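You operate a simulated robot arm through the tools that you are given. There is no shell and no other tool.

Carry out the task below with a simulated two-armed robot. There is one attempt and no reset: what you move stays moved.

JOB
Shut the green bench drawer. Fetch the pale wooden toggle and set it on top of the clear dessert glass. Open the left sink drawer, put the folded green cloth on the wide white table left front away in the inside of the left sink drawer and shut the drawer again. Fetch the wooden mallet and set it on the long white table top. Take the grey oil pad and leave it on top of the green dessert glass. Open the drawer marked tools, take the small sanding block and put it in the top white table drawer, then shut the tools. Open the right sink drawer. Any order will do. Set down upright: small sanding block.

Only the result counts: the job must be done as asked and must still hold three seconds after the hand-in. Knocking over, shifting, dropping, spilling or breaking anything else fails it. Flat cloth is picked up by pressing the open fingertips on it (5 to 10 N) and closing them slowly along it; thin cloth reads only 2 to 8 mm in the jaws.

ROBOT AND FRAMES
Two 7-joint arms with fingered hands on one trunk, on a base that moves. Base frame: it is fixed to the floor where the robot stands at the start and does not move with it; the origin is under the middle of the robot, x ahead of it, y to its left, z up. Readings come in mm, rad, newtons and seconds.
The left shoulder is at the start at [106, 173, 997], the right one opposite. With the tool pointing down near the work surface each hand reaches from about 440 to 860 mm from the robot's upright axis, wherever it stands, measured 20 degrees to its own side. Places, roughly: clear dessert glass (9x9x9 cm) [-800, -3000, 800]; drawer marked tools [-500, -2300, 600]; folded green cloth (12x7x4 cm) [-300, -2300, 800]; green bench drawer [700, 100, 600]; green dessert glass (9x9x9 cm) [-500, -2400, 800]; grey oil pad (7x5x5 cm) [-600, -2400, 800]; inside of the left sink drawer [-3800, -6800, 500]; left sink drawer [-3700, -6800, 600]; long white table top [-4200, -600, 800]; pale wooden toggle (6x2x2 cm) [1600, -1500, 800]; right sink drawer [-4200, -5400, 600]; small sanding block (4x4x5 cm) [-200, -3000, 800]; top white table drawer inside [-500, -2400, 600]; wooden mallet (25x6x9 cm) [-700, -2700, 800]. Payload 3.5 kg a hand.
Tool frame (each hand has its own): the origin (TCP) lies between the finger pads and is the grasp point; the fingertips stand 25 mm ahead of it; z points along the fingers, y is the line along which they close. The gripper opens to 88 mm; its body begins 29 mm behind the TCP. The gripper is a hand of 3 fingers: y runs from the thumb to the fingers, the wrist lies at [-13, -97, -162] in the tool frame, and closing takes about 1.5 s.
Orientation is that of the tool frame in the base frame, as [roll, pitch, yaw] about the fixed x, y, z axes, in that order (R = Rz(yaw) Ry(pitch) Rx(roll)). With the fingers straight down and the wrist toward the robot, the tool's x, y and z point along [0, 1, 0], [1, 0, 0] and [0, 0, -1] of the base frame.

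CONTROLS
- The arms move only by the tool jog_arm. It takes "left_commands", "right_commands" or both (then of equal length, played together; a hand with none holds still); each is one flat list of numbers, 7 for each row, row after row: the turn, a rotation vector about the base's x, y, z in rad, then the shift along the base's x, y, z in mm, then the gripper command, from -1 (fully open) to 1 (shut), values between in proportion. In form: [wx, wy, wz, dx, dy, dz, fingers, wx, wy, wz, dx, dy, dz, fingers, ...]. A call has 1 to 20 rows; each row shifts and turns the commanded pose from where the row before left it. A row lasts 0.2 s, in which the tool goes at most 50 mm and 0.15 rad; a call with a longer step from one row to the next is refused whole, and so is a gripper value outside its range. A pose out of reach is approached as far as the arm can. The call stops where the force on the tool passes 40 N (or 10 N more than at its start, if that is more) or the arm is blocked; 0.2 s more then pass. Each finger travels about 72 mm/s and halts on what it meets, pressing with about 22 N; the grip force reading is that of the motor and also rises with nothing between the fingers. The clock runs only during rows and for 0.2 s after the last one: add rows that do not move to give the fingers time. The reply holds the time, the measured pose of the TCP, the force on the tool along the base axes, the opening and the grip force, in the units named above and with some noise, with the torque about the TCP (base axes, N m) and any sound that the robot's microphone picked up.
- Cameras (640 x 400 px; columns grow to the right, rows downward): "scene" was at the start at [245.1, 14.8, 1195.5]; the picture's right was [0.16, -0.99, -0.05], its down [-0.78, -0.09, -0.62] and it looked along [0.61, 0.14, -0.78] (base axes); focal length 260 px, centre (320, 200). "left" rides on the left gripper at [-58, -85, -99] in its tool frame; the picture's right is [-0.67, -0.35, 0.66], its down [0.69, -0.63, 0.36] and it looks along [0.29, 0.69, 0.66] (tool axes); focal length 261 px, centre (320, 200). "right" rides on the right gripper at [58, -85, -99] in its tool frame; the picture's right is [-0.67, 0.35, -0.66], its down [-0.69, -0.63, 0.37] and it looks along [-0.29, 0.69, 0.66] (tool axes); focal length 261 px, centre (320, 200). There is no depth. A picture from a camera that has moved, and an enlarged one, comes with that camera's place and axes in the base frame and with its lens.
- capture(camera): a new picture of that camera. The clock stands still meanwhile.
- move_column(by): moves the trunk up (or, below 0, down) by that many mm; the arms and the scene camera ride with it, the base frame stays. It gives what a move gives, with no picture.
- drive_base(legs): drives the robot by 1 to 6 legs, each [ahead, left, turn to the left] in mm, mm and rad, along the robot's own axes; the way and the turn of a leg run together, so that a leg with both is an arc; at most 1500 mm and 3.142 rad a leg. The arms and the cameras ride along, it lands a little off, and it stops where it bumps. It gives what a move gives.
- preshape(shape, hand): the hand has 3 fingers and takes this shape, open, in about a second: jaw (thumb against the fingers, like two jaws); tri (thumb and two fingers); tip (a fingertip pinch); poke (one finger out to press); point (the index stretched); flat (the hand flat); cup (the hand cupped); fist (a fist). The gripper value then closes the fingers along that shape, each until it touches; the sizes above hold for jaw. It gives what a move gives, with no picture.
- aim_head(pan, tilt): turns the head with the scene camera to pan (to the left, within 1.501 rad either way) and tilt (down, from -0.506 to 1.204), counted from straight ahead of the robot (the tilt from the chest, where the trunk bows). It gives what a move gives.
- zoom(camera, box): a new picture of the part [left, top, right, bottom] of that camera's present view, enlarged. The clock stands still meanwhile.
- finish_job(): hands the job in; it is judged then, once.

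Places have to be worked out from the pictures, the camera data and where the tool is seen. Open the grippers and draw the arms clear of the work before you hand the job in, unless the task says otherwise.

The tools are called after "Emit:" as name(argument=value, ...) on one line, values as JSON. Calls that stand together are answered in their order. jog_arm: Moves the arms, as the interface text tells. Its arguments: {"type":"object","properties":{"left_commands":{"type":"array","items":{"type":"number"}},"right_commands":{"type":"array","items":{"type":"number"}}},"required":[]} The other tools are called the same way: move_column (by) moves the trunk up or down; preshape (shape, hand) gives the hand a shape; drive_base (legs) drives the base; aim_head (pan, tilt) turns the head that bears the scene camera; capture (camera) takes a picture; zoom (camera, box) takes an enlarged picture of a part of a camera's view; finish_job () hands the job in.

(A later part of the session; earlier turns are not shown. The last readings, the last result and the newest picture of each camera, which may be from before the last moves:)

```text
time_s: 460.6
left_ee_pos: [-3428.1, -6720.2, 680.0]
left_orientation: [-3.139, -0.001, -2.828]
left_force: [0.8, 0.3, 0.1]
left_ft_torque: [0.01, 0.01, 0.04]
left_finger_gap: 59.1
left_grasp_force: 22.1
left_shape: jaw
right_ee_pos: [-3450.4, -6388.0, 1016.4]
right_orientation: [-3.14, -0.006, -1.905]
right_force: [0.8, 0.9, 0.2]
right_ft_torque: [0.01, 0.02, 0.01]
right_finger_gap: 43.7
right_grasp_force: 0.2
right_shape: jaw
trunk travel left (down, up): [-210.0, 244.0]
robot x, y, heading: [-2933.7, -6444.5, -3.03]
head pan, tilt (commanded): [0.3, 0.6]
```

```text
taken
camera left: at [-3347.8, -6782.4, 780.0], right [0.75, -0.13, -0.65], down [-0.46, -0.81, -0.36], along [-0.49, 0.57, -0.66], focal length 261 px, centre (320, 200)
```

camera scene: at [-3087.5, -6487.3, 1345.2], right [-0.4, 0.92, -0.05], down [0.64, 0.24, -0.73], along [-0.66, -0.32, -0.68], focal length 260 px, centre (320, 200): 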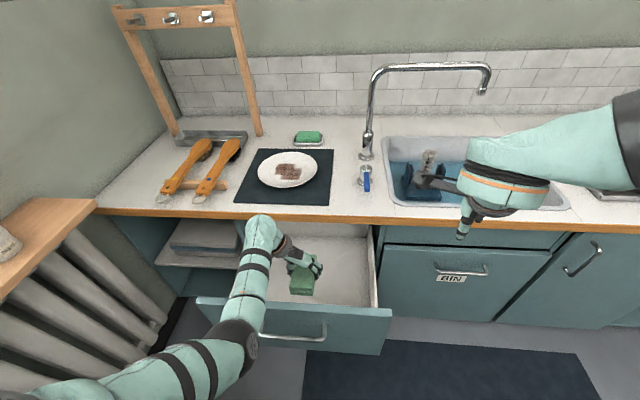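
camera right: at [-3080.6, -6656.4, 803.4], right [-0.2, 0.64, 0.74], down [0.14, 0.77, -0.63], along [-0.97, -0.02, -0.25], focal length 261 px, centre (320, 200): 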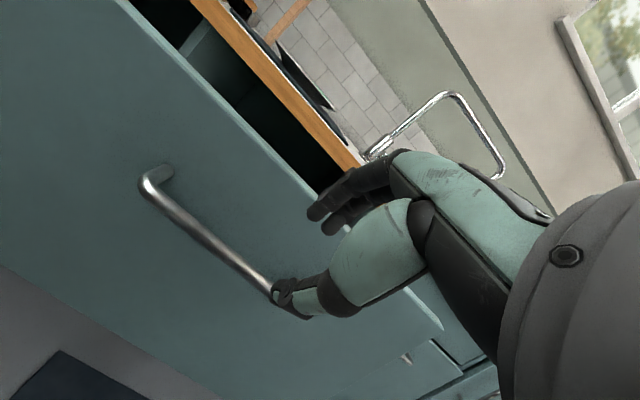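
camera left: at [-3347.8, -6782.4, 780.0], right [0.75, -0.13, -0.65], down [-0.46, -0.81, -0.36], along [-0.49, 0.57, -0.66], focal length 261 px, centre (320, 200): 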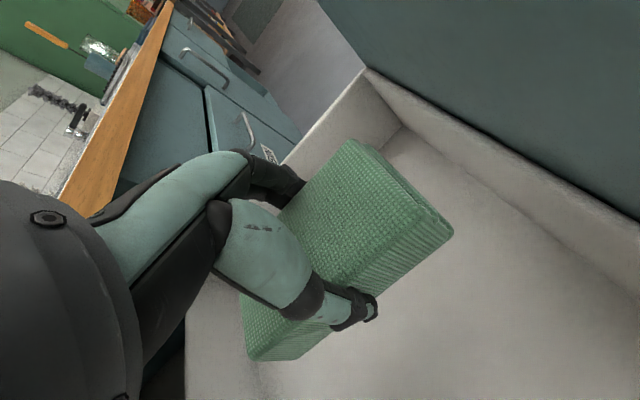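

The forearm is just above the drawer front, so this is as low as it goes. I'll release the cloth here to settle on the drawer floor.

Emit:
jog_arm(left_commands=[0, 0, 0, 0, 0, 0, -1, 0, 0, 0, 0, 0, 0, -1, 0, 0, 0, 0, 0, 0, -1, 0, 0, 0, 0, 0, 0, -1])

Emit:
capture(camera="left")

Emit:
zoom(camera="scene", box=[180, 200, 400, 360])

```text
time_s: 461.6
left_ee_pos: [-3428.5, -6720.5, 680.6]
left_orientation: [-3.138, 0.0, -2.828]
left_force: [0.0, 0.6, 0.1]
left_ft_torque: [0.01, -0.01, 0.03]
left_finger_gap: 87.6
left_grasp_force: 0.1
left_shape: jaw
right_ee_pos: [-3450.3, -6386.9, 1016.3]
right_orientation: [-3.14, -0.003, -1.903]
right_force: [0.4, -0.2, -0.6]
right_ft_torque: [0.06, -0.02, 0.01]
right_finger_gap: 43.7
right_grasp_force: 0.0
right_shape: jaw
trunk travel left (down, up): [-210.0, 244.0]
robot x, y, heading: [-2932.6, -6443.9, -3.027]
head pan, tilt (commanded): [0.3, 0.6]
```

```text
taken
camera left: at [-3348.0, -6782.3, 780.2], right [0.75, -0.13, -0.65], down [-0.46, -0.81, -0.36], along [-0.49, 0.57, -0.66], focal length 261 px, centre (320, 200)
```

left: 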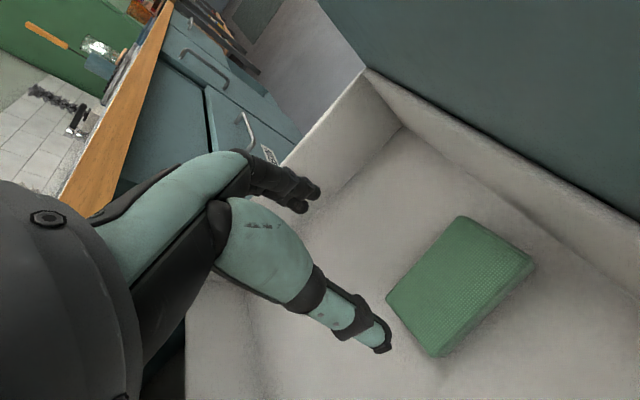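

```text
2.50 times, centred on (290, 280) of scene
camera zoom: at [-3087.5, -6487.5, 1345.2], right [-0.4, 0.92, -0.05], down [0.64, 0.24, -0.73], along [-0.66, -0.32, -0.68], focal length 650 px, centre (395, 0)
```

zoom: 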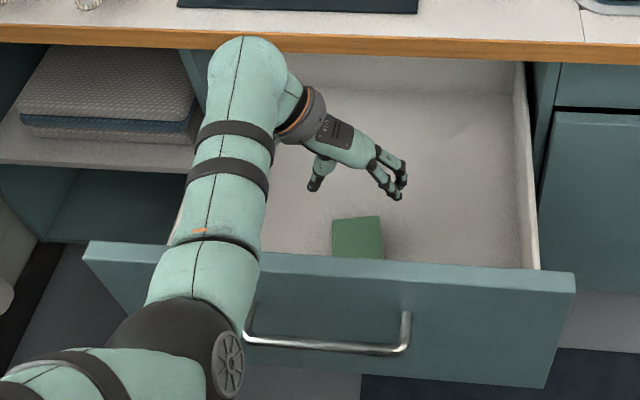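

The cloth lies flat in the drawer. I'll raise the left hand straight out and clear of the drawer.

Emit:
jog_arm(left_commands=[0, 0, 0, 0, 0, 30, -1, 0, 0, 0, 0, 0, 35, -1, 0, 0, 0, 0, 0, 35, -1, 0, 0, 0, 0, 0, 35, -1, 0, 0, 0, 0, 0, 35, -1, 0, 0, 0, 0, 0, 35, -1, 0, 0, 0, 0, 0, 30, -1])

Emit:
move_column(by=60)

Emit:
capture(camera="scene")

```text
time_s: 463.2
left_ee_pos: [-3430.2, -6722.6, 916.8]
left_orientation: [-3.141, 0.003, -2.826]
left_force: [0.5, 0.7, 0.4]
left_ft_torque: [-0.01, 0.0, -0.01]
left_finger_gap: 87.9
left_grasp_force: 0.1
left_shape: jaw
right_ee_pos: [-3449.9, -6388.5, 1016.2]
right_orientation: [3.141, -0.005, -1.902]
right_force: [0.5, -0.5, -0.2]
right_ft_torque: [0.02, 0.0, 0.04]
right_finger_gap: 43.7
right_grasp_force: 0.0
right_shape: jaw
trunk travel left (down, up): [-210.0, 244.0]
robot x, y, heading: [-2929.8, -6444.1, -3.029]
head pan, tilt (commanded): [0.3, 0.6]
```

```text
time_s: 464.2
left_ee_pos: [-3429.1, -6721.1, 975.5]
left_orientation: [-3.138, 0.0, -2.826]
left_force: [0.0, -0.6, 0.9]
left_ft_torque: [-0.03, -0.01, -0.01]
left_finger_gap: 87.7
left_grasp_force: 0.1
left_shape: jaw
right_ee_pos: [-3449.6, -6388.6, 1075.6]
right_orientation: [-3.14, -0.005, -1.904]
right_force: [0.5, 0.4, 0.0]
right_ft_torque: [-0.03, 0.01, 0.0]
right_finger_gap: 44.0
right_grasp_force: 0.2
right_shape: jaw
trunk travel left (down, up): [-270.0, 184.0]
robot x, y, heading: [-2934.2, -6443.4, -3.032]
head pan, tilt (commanded): [0.3, 0.6]
```

```text
taken
camera scene: at [-3053.6, -6483.9, 1415.8], right [-0.4, 0.92, -0.03], down [0.59, 0.23, -0.77], along [-0.7, -0.32, -0.63], focal length 260 px, centre (320, 200)
```

scene: 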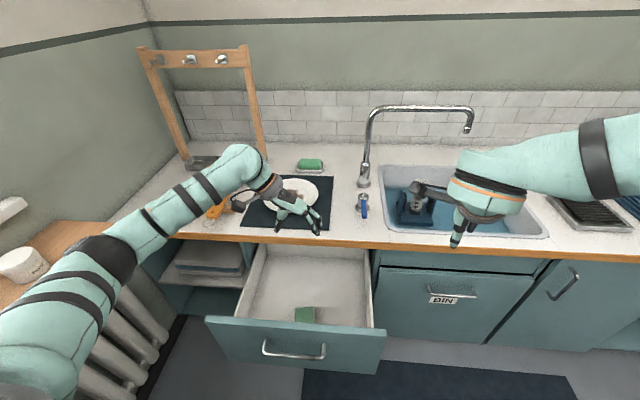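

Now to shut the drawer. I'll back off and turn left so the right hand can push on the handle bar with vertical, closed fingers.

Emit:
drive_base(legs=[[-250, -80, 0], [0, 0, 0.554]])

Emit:
aim_head(pan=-0.1, tilt=0.6)

Emit:
capture(camera="scene")

```text
time_s: 467.7
left_ee_pos: [-2967.7, -6834.0, 975.9]
left_orientation: [-3.139, -0.002, -2.27]
left_force: [-0.4, -0.2, 0.2]
left_ft_torque: [-0.02, 0.03, 0.03]
left_finger_gap: 87.7
left_grasp_force: 0.1
left_shape: jaw
right_ee_pos: [-3162.4, -6561.6, 1077.0]
right_orientation: [-3.141, -0.006, -1.346]
right_force: [0.3, 0.5, 0.1]
right_ft_torque: [0.02, 0.0, -0.02]
right_finger_gap: 43.8
right_grasp_force: 0.1
right_shape: jaw
trunk travel left (down, up): [-270.0, 184.0]
robot x, y, heading: [-2689.3, -6337.2, -2.478]
head pan, tilt (commanded): [0.3, 0.6]
```

```text
time_s: 468.6
left_ee_pos: [-2967.3, -6833.2, 975.0]
left_orientation: [-3.139, 0.0, -2.272]
left_force: [0.4, 0.2, 0.5]
left_ft_torque: [-0.01, 0.03, -0.02]
left_finger_gap: 87.7
left_grasp_force: 0.1
left_shape: jaw
right_ee_pos: [-3161.3, -6561.3, 1076.3]
right_orientation: [-3.14, -0.005, -1.348]
right_force: [0.4, 0.4, -0.1]
right_ft_torque: [0.01, -0.01, -0.01]
right_finger_gap: 43.8
right_grasp_force: 0.1
right_shape: jaw
trunk travel left (down, up): [-270.0, 184.0]
robot x, y, heading: [-2693.4, -6339.0, -2.477]
head pan, tilt (commanded): [-0.099, 0.6]
```

```text
taken
camera scene: at [-2797.4, -6408.1, 1415.5], right [-0.54, 0.84, 0.01], down [0.53, 0.35, -0.77], along [-0.65, -0.41, -0.64], focal length 260 px, centre (320, 200)
```

scene: 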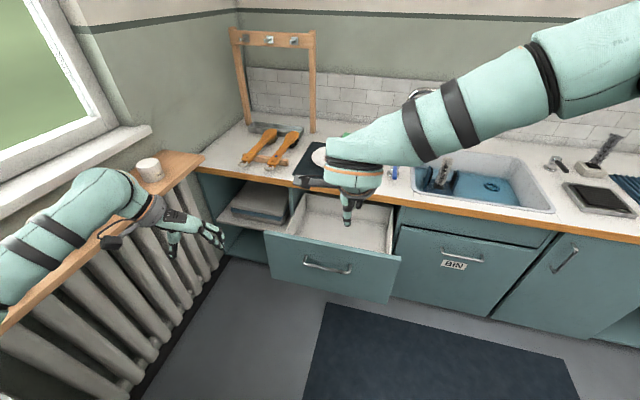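

I'll lower the trunk, then bring the closed right hand down in front of the handle bar.

Emit:
move_column(by=-120)

Emit:
jog_arm(right_commands=[0, 0, 0.046, -5, -16, -30, 1, 0, 0, 0.046, -5, -16, -35, 1, 0, 0, 0, -10, -20, -35, 1, 0, 0, 0, -10, -20, -35, 1, 0, 0, 0, -10, -16, -35, 1, 0, 0, 0, -8, 0, -40, 1, 0, 0, 0, 0, 0, -40, 1, 0, 0, 0, 0, 0, -30, 1])

Emit:
capture(camera="scene")

Emit:
capture(camera="right")

```text
time_s: 470.1
left_ee_pos: [-2967.2, -6832.9, 857.6]
left_orientation: [-3.14, -0.001, -2.27]
left_force: [-0.9, 0.3, -0.2]
left_ft_torque: [-0.01, 0.0, 0.03]
left_finger_gap: 87.6
left_grasp_force: 0.1
left_shape: jaw
right_ee_pos: [-3160.9, -6561.9, 956.2]
right_orientation: [3.141, -0.008, -1.346]
right_force: [0.8, 0.7, -0.2]
right_ft_torque: [-0.02, -0.02, 0.0]
right_finger_gap: 43.9
right_grasp_force: 0.1
right_shape: jaw
trunk travel left (down, up): [-150.0, 304.0]
robot x, y, heading: [-2693.7, -6339.2, -2.476]
head pan, tilt (commanded): [-0.099, 0.6]
```

```text
time_s: 471.9
left_ee_pos: [-2968.1, -6832.4, 855.6]
left_orientation: [-3.138, -0.001, -2.27]
left_force: [-0.4, 0.0, -1.2]
left_ft_torque: [-0.02, -0.01, 0.01]
left_finger_gap: 87.6
left_grasp_force: 0.0
left_shape: jaw
right_ee_pos: [-3208.0, -6650.3, 675.1]
right_orientation: [-3.14, -0.006, -1.256]
right_force: [-0.1, -0.6, 0.0]
right_ft_torque: [0.0, 0.01, 0.01]
right_finger_gap: 0.0
right_grasp_force: 22.1
right_shape: jaw
trunk travel left (down, up): [-150.0, 304.0]
robot x, y, heading: [-2695.0, -6337.5, -2.472]
head pan, tilt (commanded): [-0.099, 0.6]
```

```text
taken
camera scene: at [-2858.5, -6455.9, 1266.4], right [-0.54, 0.84, 0.02], down [0.62, 0.42, -0.66], along [-0.57, -0.34, -0.75], focal length 260 px, centre (320, 200)
```

scene: 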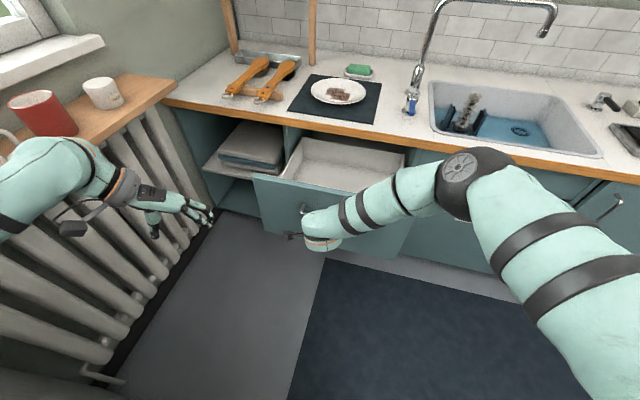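

```text
taken
camera right: at [-3109.2, -6679.0, 774.7], right [-0.54, 0.53, 0.65], down [0.39, 0.85, -0.37], along [-0.75, 0.05, -0.66], focal length 261 px, centre (320, 200)
```

right: 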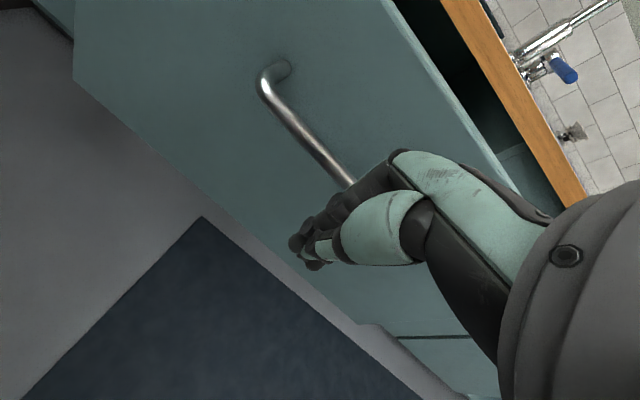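

The closed fingers are in front of the bar. I'll push by driving along the drawer axis 240 mm, then finish with the arm.

Emit:
drive_base(legs=[[113, -41, 0], [113, -41, 0]])

Emit:
capture(camera="scene")

Emit:
capture(camera="right")

```text
time_s: 473.9
left_ee_pos: [-3196.2, -6908.2, 854.0]
left_orientation: [-3.138, 0.0, -2.268]
left_force: [-0.2, 0.3, -0.4]
left_ft_torque: [-0.02, 0.02, 0.01]
left_finger_gap: 87.7
left_grasp_force: 0.0
left_shape: jaw
right_ee_pos: [-3435.9, -6725.6, 676.3]
right_orientation: [-3.14, -0.005, -1.255]
right_force: [-0.4, 0.5, 0.0]
right_ft_torque: [0.02, -0.02, -0.04]
right_finger_gap: 0.0
right_grasp_force: 22.0
right_shape: jaw
trunk travel left (down, up): [-150.0, 304.0]
robot x, y, heading: [-2921.3, -6413.4, -2.477]
head pan, tilt (commanded): [-0.099, 0.6]
```

```text
taken
camera scene: at [-3086.4, -6531.4, 1266.5], right [-0.54, 0.84, 0.02], down [0.62, 0.42, -0.66], along [-0.57, -0.34, -0.75], focal length 260 px, centre (320, 200)
```

scene: 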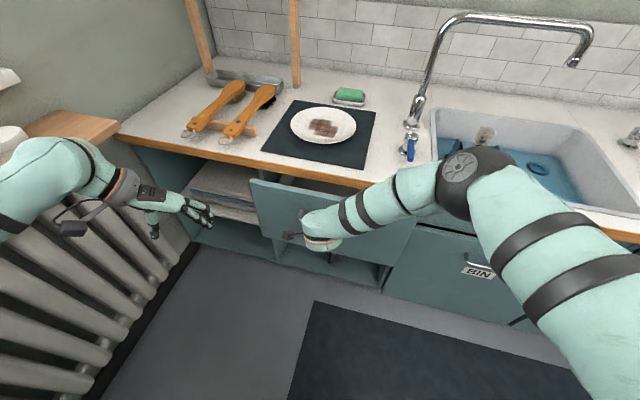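

```text
taken
camera right: at [-3337.0, -6754.7, 775.2], right [-0.54, 0.53, 0.65], down [0.39, 0.85, -0.37], along [-0.75, 0.05, -0.66], focal length 261 px, centre (320, 200)
```

right: 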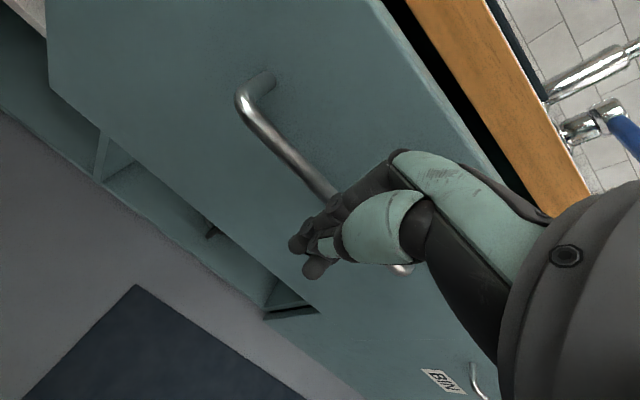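

About 75 mm remain. I'll finish with the arm in 8 mm steps until it seats.

Emit:
jog_arm(right_commands=[0, 0, 0, -9.5, -3.1, 0, 1, 0, 0, 0, -9.5, -3.1, 0, 1, 0, 0, 0, -9.5, -3.1, 0, 1, 0, 0, 0, -9.5, -3.1, 0, 1, 0, 0, 0, -7.6, -2.5, 0, 1, 0, 0, 0, -7.6, -2.5, 0, 1, 0, 0, 0, -7.6, -2.5, 0, 1, 0, 0, 0, -7.6, -2.5, 0, 1, 0, 0, 0, -7.6, -2.5, 0, 1, 0, 0, 0, -7.6, -2.5, 0, 1])

Emit:
capture(camera="scene")

Emit:
capture(camera="right")

```text
time_s: 476.1
left_ee_pos: [-3192.5, -6908.4, 857.2]
left_orientation: [-3.14, -0.004, -2.269]
left_force: [1.0, 0.2, -0.3]
left_ft_torque: [-0.01, -0.02, -0.01]
left_finger_gap: 88.0
left_grasp_force: 0.0
left_shape: jaw
right_ee_pos: [-3518.1, -6753.7, 676.5]
right_orientation: [3.139, -0.007, -1.252]
right_force: [13.1, 6.8, 9.9]
right_ft_torque: [0.07, 0.08, -0.12]
right_finger_gap: 0.3
right_grasp_force: 22.3
right_shape: jaw
trunk travel left (down, up): [-150.0, 304.0]
robot x, y, heading: [-2919.0, -6412.0, -2.475]
head pan, tilt (commanded): [-0.099, 0.6]
```

```text
taken
camera scene: at [-3082.5, -6530.0, 1267.3], right [-0.54, 0.84, 0.02], down [0.62, 0.42, -0.67], along [-0.57, -0.35, -0.74], focal length 260 px, centre (320, 200)
```

scene: 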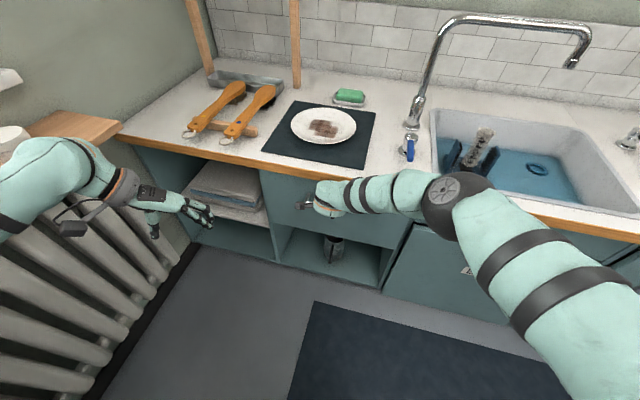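

```text
taken
camera right: at [-3418.3, -6781.7, 777.2], right [-0.54, 0.53, 0.65], down [0.38, 0.85, -0.37], along [-0.75, 0.05, -0.66], focal length 261 px, centre (320, 200)
```

right: 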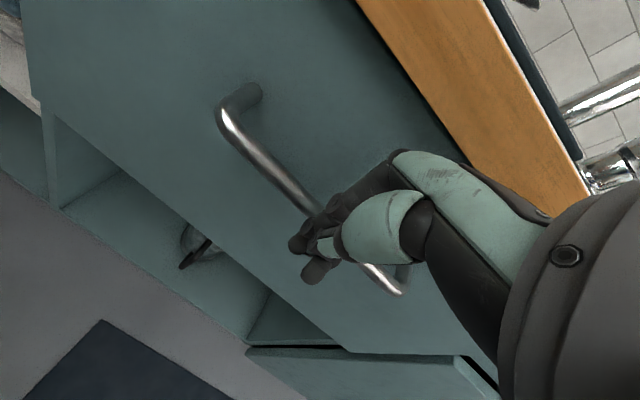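

Resistance has built up, so the drawer is probably seated. I'll press a little more to confirm, then back off and inspect.

Emit:
jog_arm(right_commands=[0, 0, 0, -3.8, -1.2, 0, 1, 0, 0, 0, -3.8, -1.2, 0, 1, 0, 0, 0, -3.8, -1.2, 0, 1])

Emit:
jog_arm(right_commands=[0, 0, 0, 12, 4, 0, 1, 0, 0, 0, 28, 9, 0, 1, 0, 0, 0, 28, 9, 5, 1, 0, 0, 0, 28, 9, 10, 1])

Emit:
capture(camera="scene")

Emit:
capture(camera="right")

```text
time_s: 476.8
left_ee_pos: [-3189.9, -6907.5, 859.2]
left_orientation: [-3.139, -0.006, -2.268]
left_force: [0.3, 0.3, 0.2]
left_ft_torque: [0.03, 0.0, -0.01]
left_finger_gap: 87.7
left_grasp_force: 0.0
left_shape: jaw
right_ee_pos: [-3521.0, -6754.7, 677.6]
right_orientation: [-3.14, -0.011, -1.254]
right_force: [21.0, 11.5, 20.7]
right_ft_torque: [0.17, 0.11, -0.16]
right_finger_gap: 0.0
right_grasp_force: 21.9
right_shape: jaw
trunk travel left (down, up): [-150.0, 304.0]
robot x, y, heading: [-2920.5, -6412.1, -2.474]
head pan, tilt (commanded): [-0.099, 0.6]
stopped in row 3 (right hand): the force on the tool passed its limit at 42 N (the readings are from after the stop); the commanded pose is now the measured one
```

```text
time_s: 477.8
left_ee_pos: [-3192.8, -6908.4, 855.4]
left_orientation: [-3.139, -0.001, -2.268]
left_force: [0.0, -0.2, 0.4]
left_ft_torque: [0.04, -0.03, 0.02]
left_finger_gap: 87.9
left_grasp_force: 0.1
left_shape: jaw
right_ee_pos: [-3428.8, -6725.6, 688.6]
right_orientation: [-3.136, -0.007, -1.252]
right_force: [-0.2, -0.7, -0.2]
right_ft_torque: [0.0, 0.01, 0.0]
right_finger_gap: 0.0
right_grasp_force: 22.1
right_shape: jaw
trunk travel left (down, up): [-150.0, 304.0]
robot x, y, heading: [-2921.9, -6411.7, -2.47]
head pan, tilt (commanded): [-0.099, 0.6]
```

```text
taken
camera scene: at [-3085.2, -6531.3, 1266.6], right [-0.54, 0.84, 0.02], down [0.62, 0.42, -0.67], along [-0.57, -0.34, -0.75], focal length 260 px, centre (320, 200)
```

scene: 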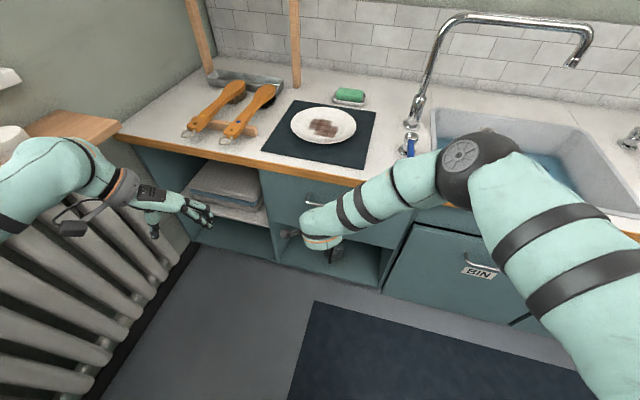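

```text
taken
camera right: at [-3330.1, -6754.0, 789.4], right [-0.55, 0.53, 0.65], down [0.39, 0.85, -0.37], along [-0.74, 0.05, -0.67], focal length 261 px, centre (320, 200)
```

right: 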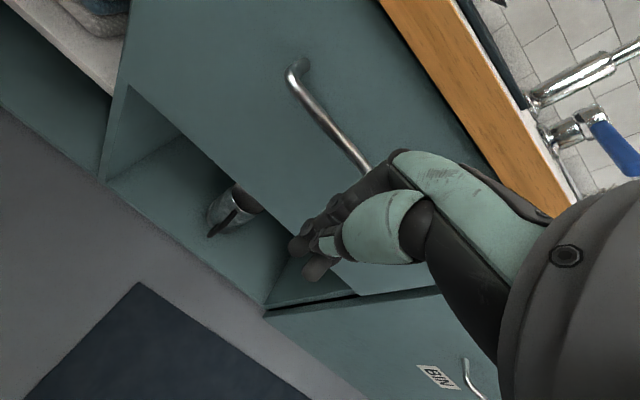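

The drawer met its stop. I'll raise the right hand and then zoom in to verify the front is flush.

Emit:
jog_arm(right_commands=[0, 0, 0, 12.7, 4.1, 40, 0, 0, 0, 0, 12.7, 4.1, 40, 0, 0, 0, 0, 12.7, 4.1, 40, 0, 0, 0, 0, 12.7, 4.1, 40, 0, 0, 0, 0, 12.7, 4.1, 40, 0, 0, 0, 0, 12.7, 4.1, 40, 0])

Emit:
drive_base(legs=[[-280, -470, 0]])

Emit:
aim_head(pan=0.0, tilt=0.45)

Emit:
capture(camera="scene")

```text
time_s: 479.2
left_ee_pos: [-3193.9, -6908.4, 856.3]
left_orientation: [-3.139, -0.002, -2.269]
left_force: [0.1, 0.3, 0.3]
left_ft_torque: [0.01, 0.01, 0.06]
left_finger_gap: 87.7
left_grasp_force: 0.1
left_shape: jaw
right_ee_pos: [-3351.4, -6700.4, 928.7]
right_orientation: [-3.137, -0.009, -1.253]
right_force: [-0.3, 0.6, 0.0]
right_ft_torque: [-0.02, 0.01, 0.02]
right_finger_gap: 43.7
right_grasp_force: 0.1
right_shape: jaw
trunk travel left (down, up): [-150.0, 304.0]
robot x, y, heading: [-2918.8, -6413.0, -2.472]
head pan, tilt (commanded): [-0.099, 0.6]
```

```text
time_s: 482.4
left_ee_pos: [-3263.3, -6365.6, 856.1]
left_orientation: [-3.14, 0.001, -2.267]
left_force: [-0.8, -0.2, 0.6]
left_ft_torque: [0.04, 0.0, -0.01]
left_finger_gap: 87.8
left_grasp_force: 0.0
left_shape: jaw
right_ee_pos: [-3421.6, -6159.4, 929.5]
right_orientation: [-3.135, -0.007, -1.252]
right_force: [0.7, -0.2, -0.2]
right_ft_torque: [0.01, -0.02, -0.01]
right_finger_gap: 44.0
right_grasp_force: 0.1
right_shape: jaw
trunk travel left (down, up): [-150.0, 304.0]
robot x, y, heading: [-2990.3, -5871.8, -2.471]
head pan, tilt (commanded): [-0.099, 0.6]
```

```text
time_s: 483.1
left_ee_pos: [-3263.3, -6366.6, 855.7]
left_orientation: [-3.137, 0.0, -2.267]
left_force: [0.7, 0.6, 0.8]
left_ft_torque: [0.01, 0.0, 0.02]
left_finger_gap: 87.8
left_grasp_force: 0.1
left_shape: jaw
right_ee_pos: [-3422.1, -6159.3, 927.8]
right_orientation: [-3.135, -0.005, -1.251]
right_force: [0.2, 0.2, 0.2]
right_ft_torque: [-0.05, 0.0, -0.04]
right_finger_gap: 43.6
right_grasp_force: 0.0
right_shape: jaw
trunk travel left (down, up): [-150.0, 304.0]
robot x, y, heading: [-2995.4, -5869.8, -2.471]
head pan, tilt (commanded): [0.0, 0.45]
```

```text
taken
camera scene: at [-3155.4, -5999.6, 1278.7], right [-0.62, 0.78, 0.0], down [0.5, 0.4, -0.77], along [-0.6, -0.48, -0.64], focal length 260 px, centre (320, 200)
```

scene: 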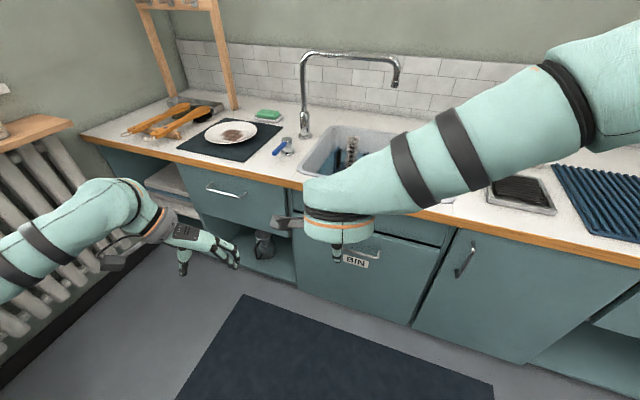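

I'll zoom on the left drawer to confirm it's flush.

Emit:
zoom(camera="scene", box=[130, 140, 330, 290])

```text
2.67 times, centred on (230, 215) of scene
camera zoom: at [-3155.4, -5999.6, 1278.7], right [-0.62, 0.78, 0.0], down [0.5, 0.4, -0.77], along [-0.6, -0.48, -0.64], focal length 693 px, centre (560, 160)
```

zoom: 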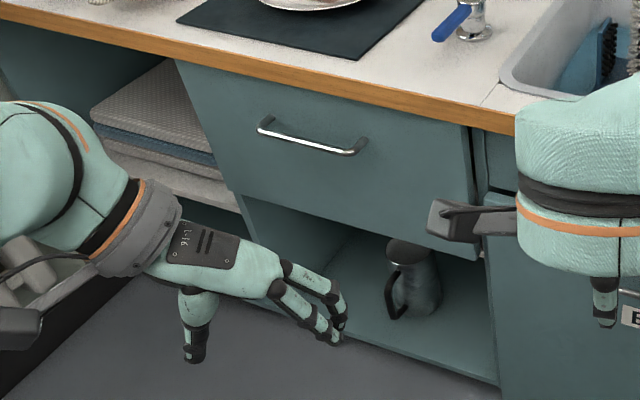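

The left drawer is shut with the handle back at its closed position. I'll drive along the counter to the right sink drawer.

Emit:
drive_base(legs=[[-165, -445, 0], [-165, -430, 0]])

Emit:
aim_head(pan=0.0, tilt=0.5)

Emit:
capture(camera="scene")

```text
time_s: 488.3
left_ee_pos: [-3543.7, -5481.3, 854.8]
left_orientation: [-3.138, 0.0, -2.264]
left_force: [0.5, 0.0, -1.4]
left_ft_torque: [0.03, 0.01, 0.0]
left_finger_gap: 87.5
left_grasp_force: 0.1
left_shape: jaw
right_ee_pos: [-3702.3, -5273.7, 928.6]
right_orientation: [-3.134, -0.005, -1.248]
right_force: [-0.3, 0.9, 0.9]
right_ft_torque: [0.02, 0.02, -0.02]
right_finger_gap: 43.9
right_grasp_force: 0.1
right_shape: jaw
trunk travel left (down, up): [-150.0, 304.0]
robot x, y, heading: [-3274.5, -4983.4, -2.465]
head pan, tilt (commanded): [0.0, 0.45]
```

```text
time_s: 488.9
left_ee_pos: [-3543.1, -5480.9, 855.4]
left_orientation: [-3.138, 0.0, -2.264]
left_force: [-0.5, -0.2, 0.5]
left_ft_torque: [0.02, -0.01, 0.01]
left_finger_gap: 87.5
left_grasp_force: 0.0
left_shape: jaw
right_ee_pos: [-3702.8, -5274.2, 929.2]
right_orientation: [-3.136, -0.006, -1.247]
right_force: [-0.2, 0.5, -0.7]
right_ft_torque: [0.04, 0.01, 0.01]
right_finger_gap: 43.5
right_grasp_force: 0.1
right_shape: jaw
trunk travel left (down, up): [-150.0, 304.0]
robot x, y, heading: [-3270.1, -4986.7, -2.467]
head pan, tilt (commanded): [0.0, 0.499]
```

```text
taken
camera scene: at [-3435.6, -5113.1, 1274.7], right [-0.62, 0.78, 0.0], down [0.53, 0.42, -0.74], along [-0.58, -0.46, -0.68], focal length 260 px, centre (320, 200)
```

scene: 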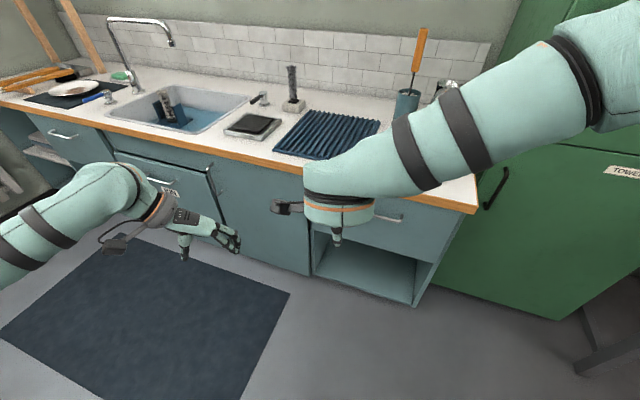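

The right drawer's handle is partly behind the hand. I'll zoom to find its ends.

Emit:
zoom(camera="scene", box=[290, 160, 490, 310])

Emit:
capture(camera="right")

```text
2.67 times, centred on (390, 235) of scene
camera zoom: at [-3435.6, -5113.1, 1274.7], right [-0.62, 0.78, 0.0], down [0.53, 0.42, -0.74], along [-0.58, -0.46, -0.68], focal length 693 px, centre (133, 107)
```

zoom: 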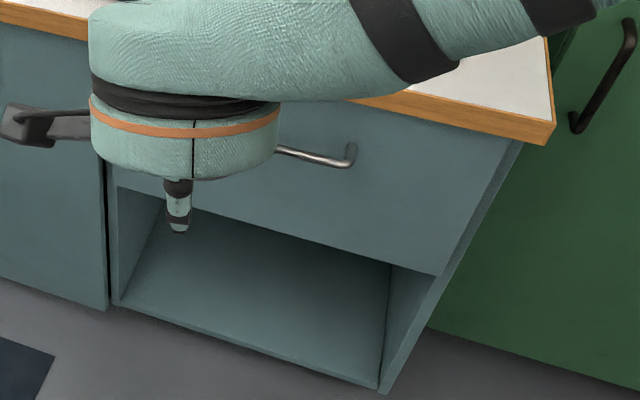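

```text
taken
camera right: at [-3604.0, -5303.1, 1029.3], right [-0.55, 0.53, 0.65], down [0.38, 0.85, -0.37], along [-0.74, 0.05, -0.67], focal length 261 px, centre (320, 200)
```

right: 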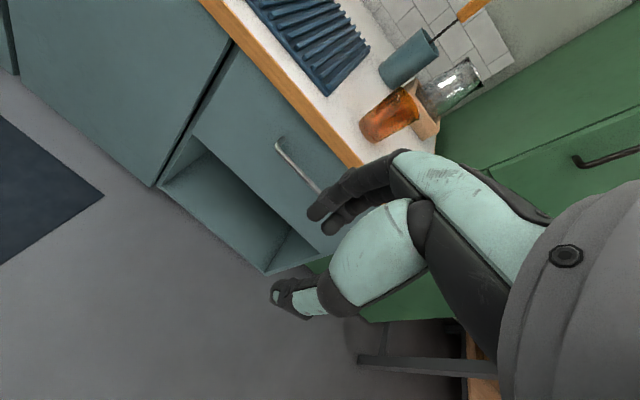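

The handle spans b≈3755–3918, centred near 3837, in the same plane as the other. I'll repeat the same relative position and approach used for the left drawer.

Emit:
drive_base(legs=[[0, 0, 0.087], [148, -134, 0]])

Emit:
move_column(by=-30)

Emit:
capture(camera="scene")

```text
time_s: 491.0
left_ee_pos: [-3697.1, -5508.2, 855.4]
left_orientation: [-3.137, 0.0, -2.175]
left_force: [0.4, 0.3, 0.7]
left_ft_torque: [-0.02, -0.03, 0.02]
left_finger_gap: 87.8
left_grasp_force: 0.0
left_shape: jaw
right_ee_pos: [-3874.2, -5316.4, 929.0]
right_orientation: [-3.136, -0.009, -1.159]
right_force: [0.1, 1.1, -0.8]
right_ft_torque: [-0.01, 0.02, 0.04]
right_finger_gap: 43.8
right_grasp_force: 0.1
right_shape: jaw
trunk travel left (down, up): [-150.0, 304.0]
robot x, y, heading: [-3474.7, -4991.4, -2.381]
head pan, tilt (commanded): [0.0, 0.499]
```

```text
time_s: 491.7
left_ee_pos: [-3697.4, -5508.2, 827.0]
left_orientation: [-3.138, -0.002, -2.176]
left_force: [0.4, -0.8, -0.1]
left_ft_torque: [-0.01, 0.01, 0.02]
left_finger_gap: 87.8
left_grasp_force: 0.1
left_shape: jaw
right_ee_pos: [-3872.7, -5316.6, 899.4]
right_orientation: [-3.136, -0.006, -1.158]
right_force: [0.2, -0.7, 0.8]
right_ft_torque: [-0.03, 0.02, -0.02]
right_finger_gap: 43.5
right_grasp_force: 0.1
right_shape: jaw
trunk travel left (down, up): [-120.0, 334.0]
robot x, y, heading: [-3467.4, -4987.1, -2.38]
head pan, tilt (commanded): [0.0, 0.499]
```

```text
taken
camera scene: at [-3639.0, -5148.4, 1232.1], right [-0.69, 0.72, 0.0], down [0.51, 0.49, -0.7], along [-0.51, -0.49, -0.71], focal length 260 px, centre (320, 200)
```

scene: 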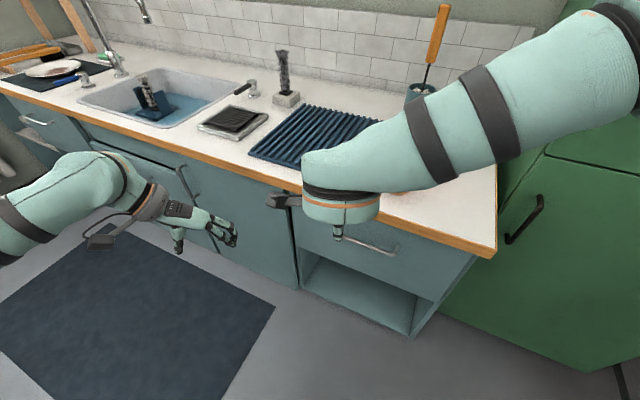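

Matching position reached. I'll fix the yaw and apply the same 0.5 rad tilt at z≈851.

Emit:
jog_arm(right_commands=[0, 0, -0.094, -3.9, 6.2, -8, 0.0, -0.0388, 0.1189, 0, -3.9, 6.2, -10, 0.0, -0.0388, 0.1189, 0, -3.9, 6.2, -10, 0.0, -0.0388, 0.1189, 0, -3.9, 6.2, -10, 0.0, -0.0388, 0.1189, 0, -4, 6.2, -10, 0.0, 0, 0, 0, 0, 0, 0, 0.0])

Emit:
capture(camera="scene")

Emit:
capture(camera="right")

```text
time_s: 493.1
left_ee_pos: [-3697.9, -5507.8, 824.7]
left_orientation: [-3.138, -0.001, -2.173]
left_force: [0.1, 0.1, -0.5]
left_ft_torque: [0.01, 0.0, 0.05]
left_finger_gap: 87.5
left_grasp_force: 0.0
left_shape: jaw
right_ee_pos: [-3893.4, -5284.6, 851.7]
right_orientation: [2.645, -0.005, -1.25]
right_force: [-0.3, 0.1, -0.4]
right_ft_torque: [-0.01, 0.0, -0.03]
right_finger_gap: 43.7
right_grasp_force: 0.1
right_shape: jaw
trunk travel left (down, up): [-120.0, 334.0]
robot x, y, heading: [-3468.8, -4989.8, -2.383]
head pan, tilt (commanded): [0.0, 0.499]
```

```text
taken
camera scene: at [-3640.1, -5149.0, 1231.8], right [-0.69, 0.72, 0.0], down [0.52, 0.49, -0.7], along [-0.51, -0.48, -0.71], focal length 260 px, centre (320, 200)
```

scene: 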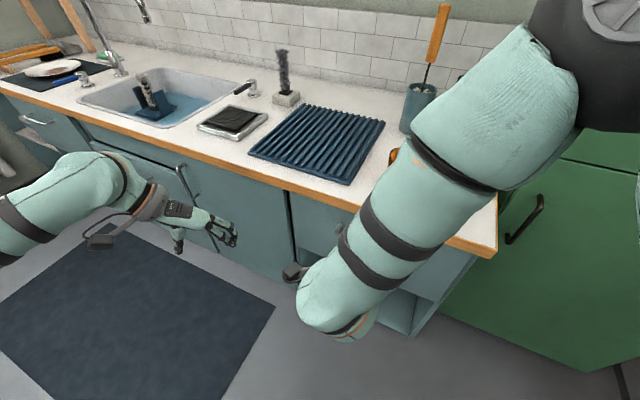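

```text
taken
camera right: at [-3759.1, -5303.1, 898.5], right [-0.21, 0.64, 0.74], down [0.15, 0.77, -0.62], along [-0.97, -0.02, -0.25], focal length 261 px, centre (320, 200)
```

right: 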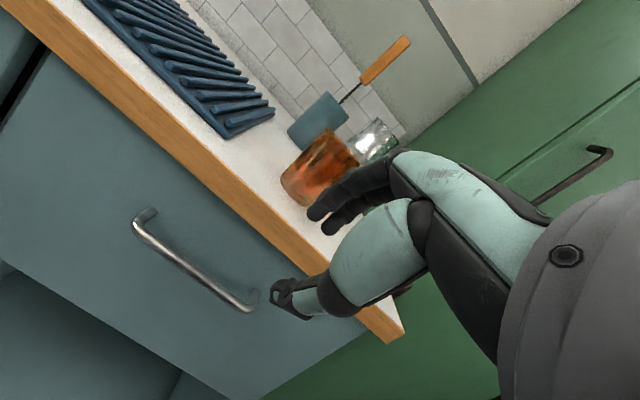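

The view matches the left-drawer approach. I'll advance along the tool axis in the same stages.

Emit:
jog_arm(right_commands=[0, 0, 0, -12.6, -4.1, -24.2, 0, 0, 0, 0, -12.6, -4.1, -24.2, 0, 0, 0, 0, -12.6, -4.1, -24.2, 0, 0, 0, 0, -9.1, -3, -17.6, 0, 0, 0, 0, -9.1, -3, -17.6, 0, 0, 0, 0, -6, -2, -8, 0, 0, 0, 0, 0, 0, 0, 0])

Emit:
zoom(camera="right", box=[160, 140, 400, 330])

Emit:
capture(camera="scene")

Emit:
capture(camera="left")

```text
time_s: 494.7
left_ee_pos: [-3697.7, -5509.2, 826.2]
left_orientation: [-3.139, 0.0, -2.175]
left_force: [0.3, -0.3, 0.4]
left_ft_torque: [0.0, -0.04, 0.01]
left_finger_gap: 87.6
left_grasp_force: 0.0
left_shape: jaw
right_ee_pos: [-3956.0, -5304.9, 735.1]
right_orientation: [2.646, -0.005, -1.248]
right_force: [-0.5, 0.4, -0.2]
right_ft_torque: [-0.01, 0.01, 0.02]
right_finger_gap: 43.7
right_grasp_force: 0.1
right_shape: jaw
trunk travel left (down, up): [-120.0, 334.0]
robot x, y, heading: [-3472.9, -4986.9, -2.382]
head pan, tilt (commanded): [0.0, 0.499]
```

```text
2.11 times, centred on (280, 235) of right
camera zoom: at [-3821.3, -5323.4, 782.4], right [-0.21, 0.64, 0.74], down [0.15, 0.77, -0.62], along [-0.97, -0.02, -0.25], focal length 549 px, centre (404, 126)
```

zoom: 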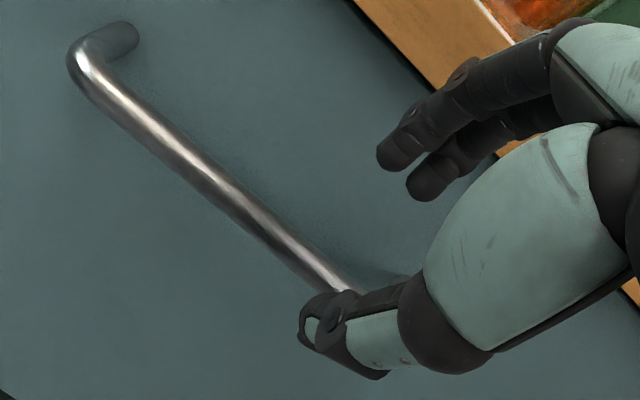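

```text
taken
camera scene: at [-3639.5, -5149.3, 1231.9], right [-0.69, 0.72, 0.0], down [0.51, 0.49, -0.7], along [-0.51, -0.48, -0.71], focal length 260 px, centre (320, 200)
```

scene: 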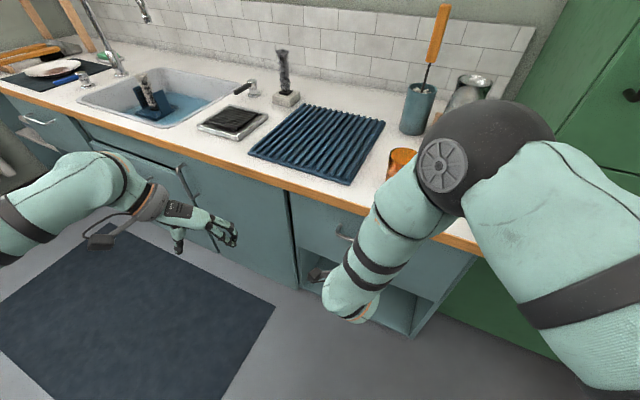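

```text
taken
camera left: at [-3594.2, -5508.3, 925.3], right [0.67, 0.35, -0.65], down [0.13, -0.92, -0.36], along [-0.73, 0.16, -0.66], focal length 261 px, centre (320, 200)
```

left: 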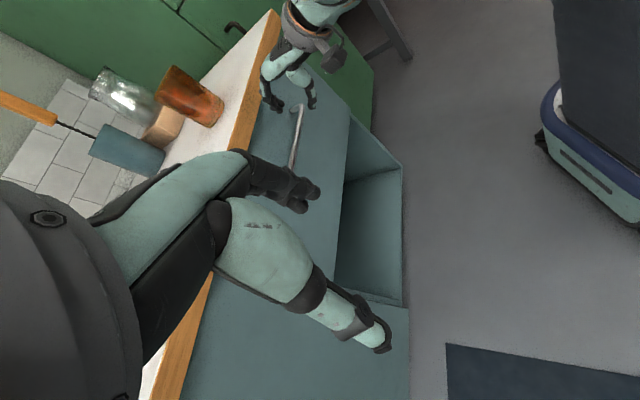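

The geometry tracks the previous approach. I'll zoom the left camera for the side view before the final advance.

Emit:
zoom(camera="left", box=[240, 50, 350, 150])

```text
4.00 times, centred on (295, 100) of left
camera zoom: at [-3594.2, -5508.3, 925.3], right [0.67, 0.35, -0.65], down [0.13, -0.92, -0.36], along [-0.73, 0.16, -0.66], focal length 1043 px, centre (420, 600)
```

zoom: 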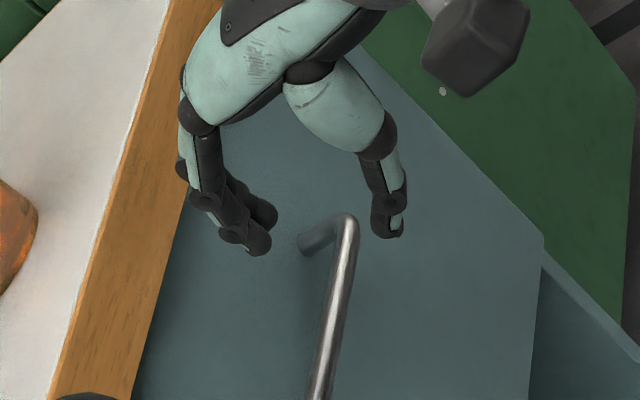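

The side view confirms the fingers are on the face side and the thumb in front. I'll advance to the pose that worked before (a≈5441, z≈673) and close.

Emit:
jog_arm(right_commands=[0, 0, 0, -8.2, -2.7, -15.5, 0, 0, 0, 0, -8.2, -2.7, -15.5, 0, 0, 0, 0, -8.2, -2.7, -15.5, 0, 0, 0, 0, -8.1, -2.5, -15.5, 0, 0, 0, 0, 0, 0, 0, 0])

Emit:
zoom(camera="right", box=[160, 140, 400, 330])

Emit:
zoom(camera="left", box=[240, 50, 350, 150])

```text
time_s: 495.9
left_ee_pos: [-3698.2, -5507.6, 825.9]
left_orientation: [-3.14, 0.0, -2.176]
left_force: [-0.1, 0.8, -0.1]
left_ft_torque: [-0.02, 0.01, -0.01]
left_finger_gap: 87.5
left_grasp_force: 0.0
left_shape: jaw
right_ee_pos: [-3987.6, -5318.0, 672.5]
right_orientation: [2.648, -0.004, -1.251]
right_force: [-1.0, 0.6, 0.5]
right_ft_torque: [0.04, -0.01, -0.01]
right_finger_gap: 43.6
right_grasp_force: 0.1
right_shape: jaw
trunk travel left (down, up): [-120.0, 334.0]
robot x, y, heading: [-3470.7, -4985.4, -2.375]
head pan, tilt (commanded): [0.0, 0.499]
```

```text
2.11 times, centred on (280, 235) of right
camera zoom: at [-3853.3, -5334.7, 720.3], right [-0.21, 0.64, 0.74], down [0.15, 0.77, -0.62], along [-0.97, -0.02, -0.25], focal length 549 px, centre (404, 126)
```

zoom: 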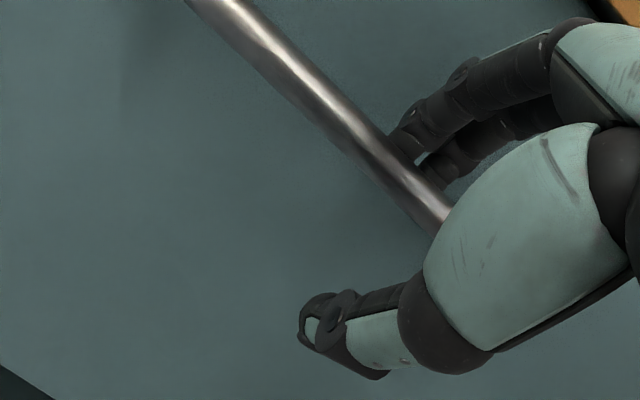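

```text
4.00 times, centred on (295, 100) of left
camera zoom: at [-3594.2, -5508.2, 925.3], right [0.67, 0.35, -0.65], down [0.13, -0.92, -0.36], along [-0.73, 0.16, -0.66], focal length 1043 px, centre (420, 600)
```

zoom: 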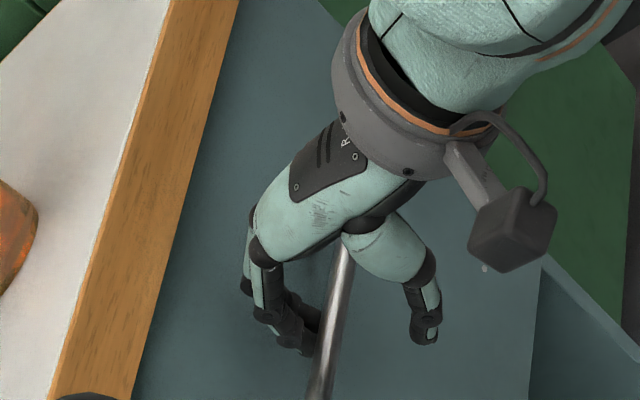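

The fingertips are now hidden behind the bar. I'll close on it.

Emit:
jog_arm(right_commands=[0, 0, 0, 0, 0, 0, 0.3, 0, 0, 0, 0, 0, 0, 0.6, 0, 0, 0, 0, 0, 0, 1, 0, 0, 0, 0, 0, 0, 1, 0, 0, 0, 0, 0, 0, 1])

Emit:
zoom(camera="right", box=[160, 140, 400, 330])

```text
time_s: 497.1
left_ee_pos: [-3698.6, -5510.6, 824.5]
left_orientation: [-3.138, 0.002, -2.177]
left_force: [-0.7, 0.6, -0.6]
left_ft_torque: [0.01, 0.0, 0.02]
left_finger_gap: 87.5
left_grasp_force: 0.1
left_shape: jaw
right_ee_pos: [-3987.9, -5318.1, 671.4]
right_orientation: [2.65, -0.003, -1.25]
right_force: [-3.4, -0.6, -7.6]
right_ft_torque: [0.0, -0.12, 0.05]
right_finger_gap: 0.4
right_grasp_force: 21.9
right_shape: jaw
trunk travel left (down, up): [-120.0, 334.0]
robot x, y, heading: [-3472.7, -4986.3, -2.379]
head pan, tilt (commanded): [0.0, 0.499]
```

```text
2.11 times, centred on (280, 235) of right
camera zoom: at [-3853.7, -5334.8, 719.0], right [-0.21, 0.64, 0.74], down [0.15, 0.77, -0.62], along [-0.97, -0.02, -0.26], focal length 549 px, centre (404, 126)
```

zoom: 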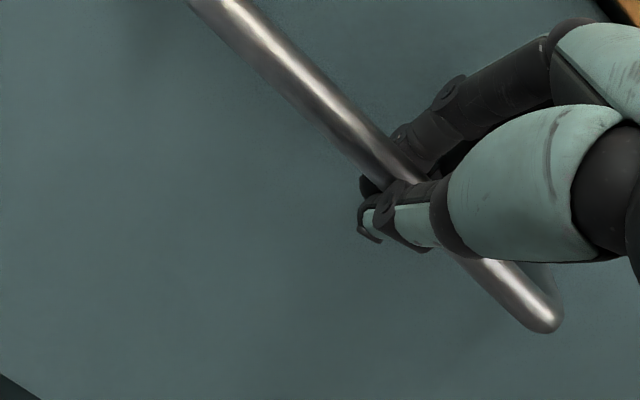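

Hooked as before. I'll pull the drawer open by driving along its axis.

Emit:
drive_base(legs=[[-72, 34, 0], [-90, 43, 0], [-90, 43, 0]])

Emit:
capture(camera="scene")

Emit:
zoom(camera="right", box=[160, 140, 400, 330])

```text
time_s: 499.7
left_ee_pos: [-3431.5, -5421.2, 824.0]
left_orientation: [-3.139, 0.001, -2.177]
left_force: [-0.3, -0.3, 0.0]
left_ft_torque: [0.01, 0.04, -0.05]
left_finger_gap: 87.7
left_grasp_force: 0.0
left_shape: jaw
right_ee_pos: [-3723.0, -5229.5, 671.6]
right_orientation: [2.649, -0.004, -1.251]
right_force: [1.6, -2.8, -22.0]
right_ft_torque: [0.07, -0.32, 0.03]
right_finger_gap: 0.0
right_grasp_force: 21.9
right_shape: jaw
trunk travel left (down, up): [-120.0, 334.0]
robot x, y, heading: [-3205.8, -4900.4, -2.381]
head pan, tilt (commanded): [0.0, 0.499]
```

```text
taken
camera scene: at [-3375.6, -5063.0, 1231.3], right [-0.69, 0.72, 0.0], down [0.52, 0.49, -0.7], along [-0.51, -0.48, -0.71], focal length 260 px, centre (320, 200)
```

scene: 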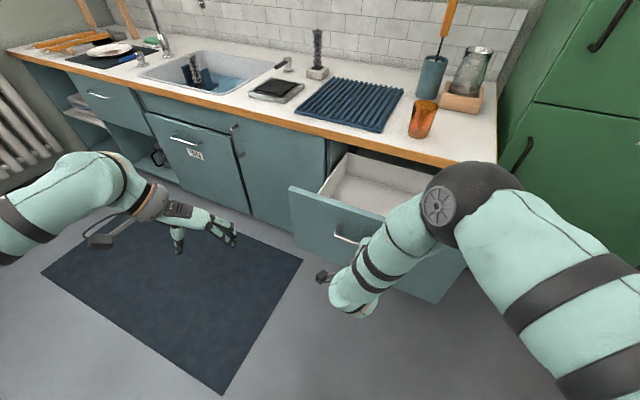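

```text
2.11 times, centred on (280, 235) of right
camera zoom: at [-3588.4, -5247.3, 719.1], right [-0.21, 0.64, 0.74], down [0.15, 0.77, -0.62], along [-0.97, -0.02, -0.26], focal length 549 px, centre (404, 126)
```

zoom: 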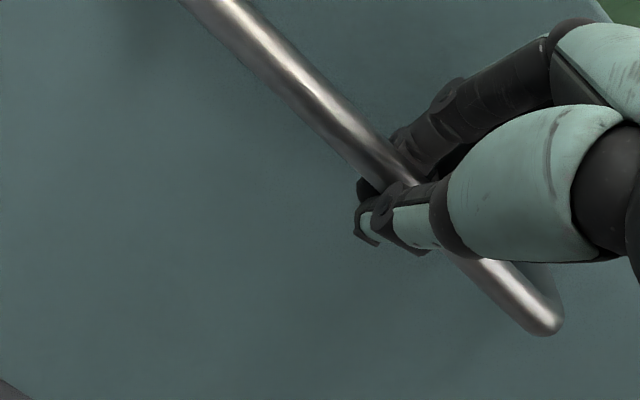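

The right drawer is about 280 mm open. I'll pull another 60 mm to be well open, checking that it still follows.

Emit:
drive_base(legs=[[-54, 26, 0]])

Emit:
zoom(camera="right", box=[160, 140, 400, 330])

Emit:
capture(camera="scene")

```text
time_s: 500.7
left_ee_pos: [-3375.1, -5402.4, 824.2]
left_orientation: [-3.137, 0.002, -2.177]
left_force: [-0.8, -0.3, 0.2]
left_ft_torque: [0.04, 0.04, 0.0]
left_finger_gap: 87.6
left_grasp_force: 0.0
left_shape: jaw
right_ee_pos: [-3664.7, -5210.7, 671.4]
right_orientation: [2.649, 0.0, -1.252]
right_force: [-0.7, -0.9, -21.4]
right_ft_torque: [0.09, -0.29, -0.05]
right_finger_gap: 0.0
right_grasp_force: 22.3
right_shape: jaw
trunk travel left (down, up): [-120.0, 334.0]
robot x, y, heading: [-3148.4, -4881.8, -2.38]
head pan, tilt (commanded): [0.0, 0.499]
```

```text
2.11 times, centred on (280, 235) of right
camera zoom: at [-3530.3, -5228.3, 718.7], right [-0.21, 0.64, 0.74], down [0.15, 0.77, -0.62], along [-0.97, -0.02, -0.26], focal length 549 px, centre (404, 126)
```

zoom: 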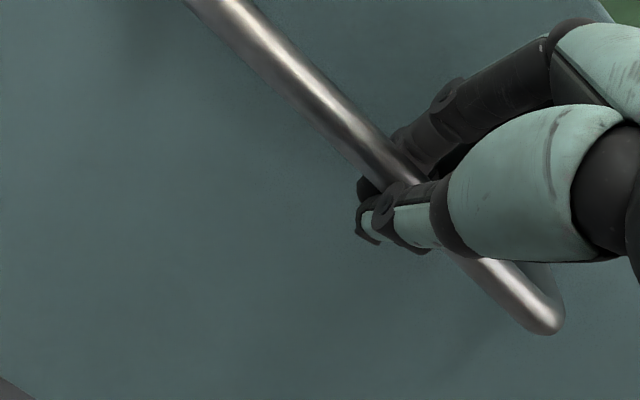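

```text
taken
camera scene: at [-3317.6, -5044.2, 1231.3], right [-0.69, 0.72, 0.0], down [0.52, 0.49, -0.7], along [-0.51, -0.48, -0.71], focal length 260 px, centre (320, 200)
```

scene: 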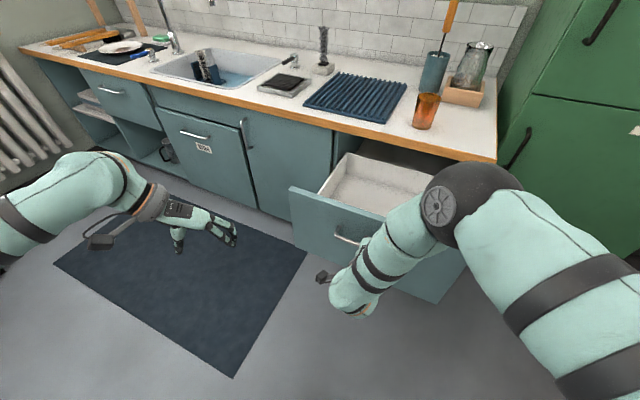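

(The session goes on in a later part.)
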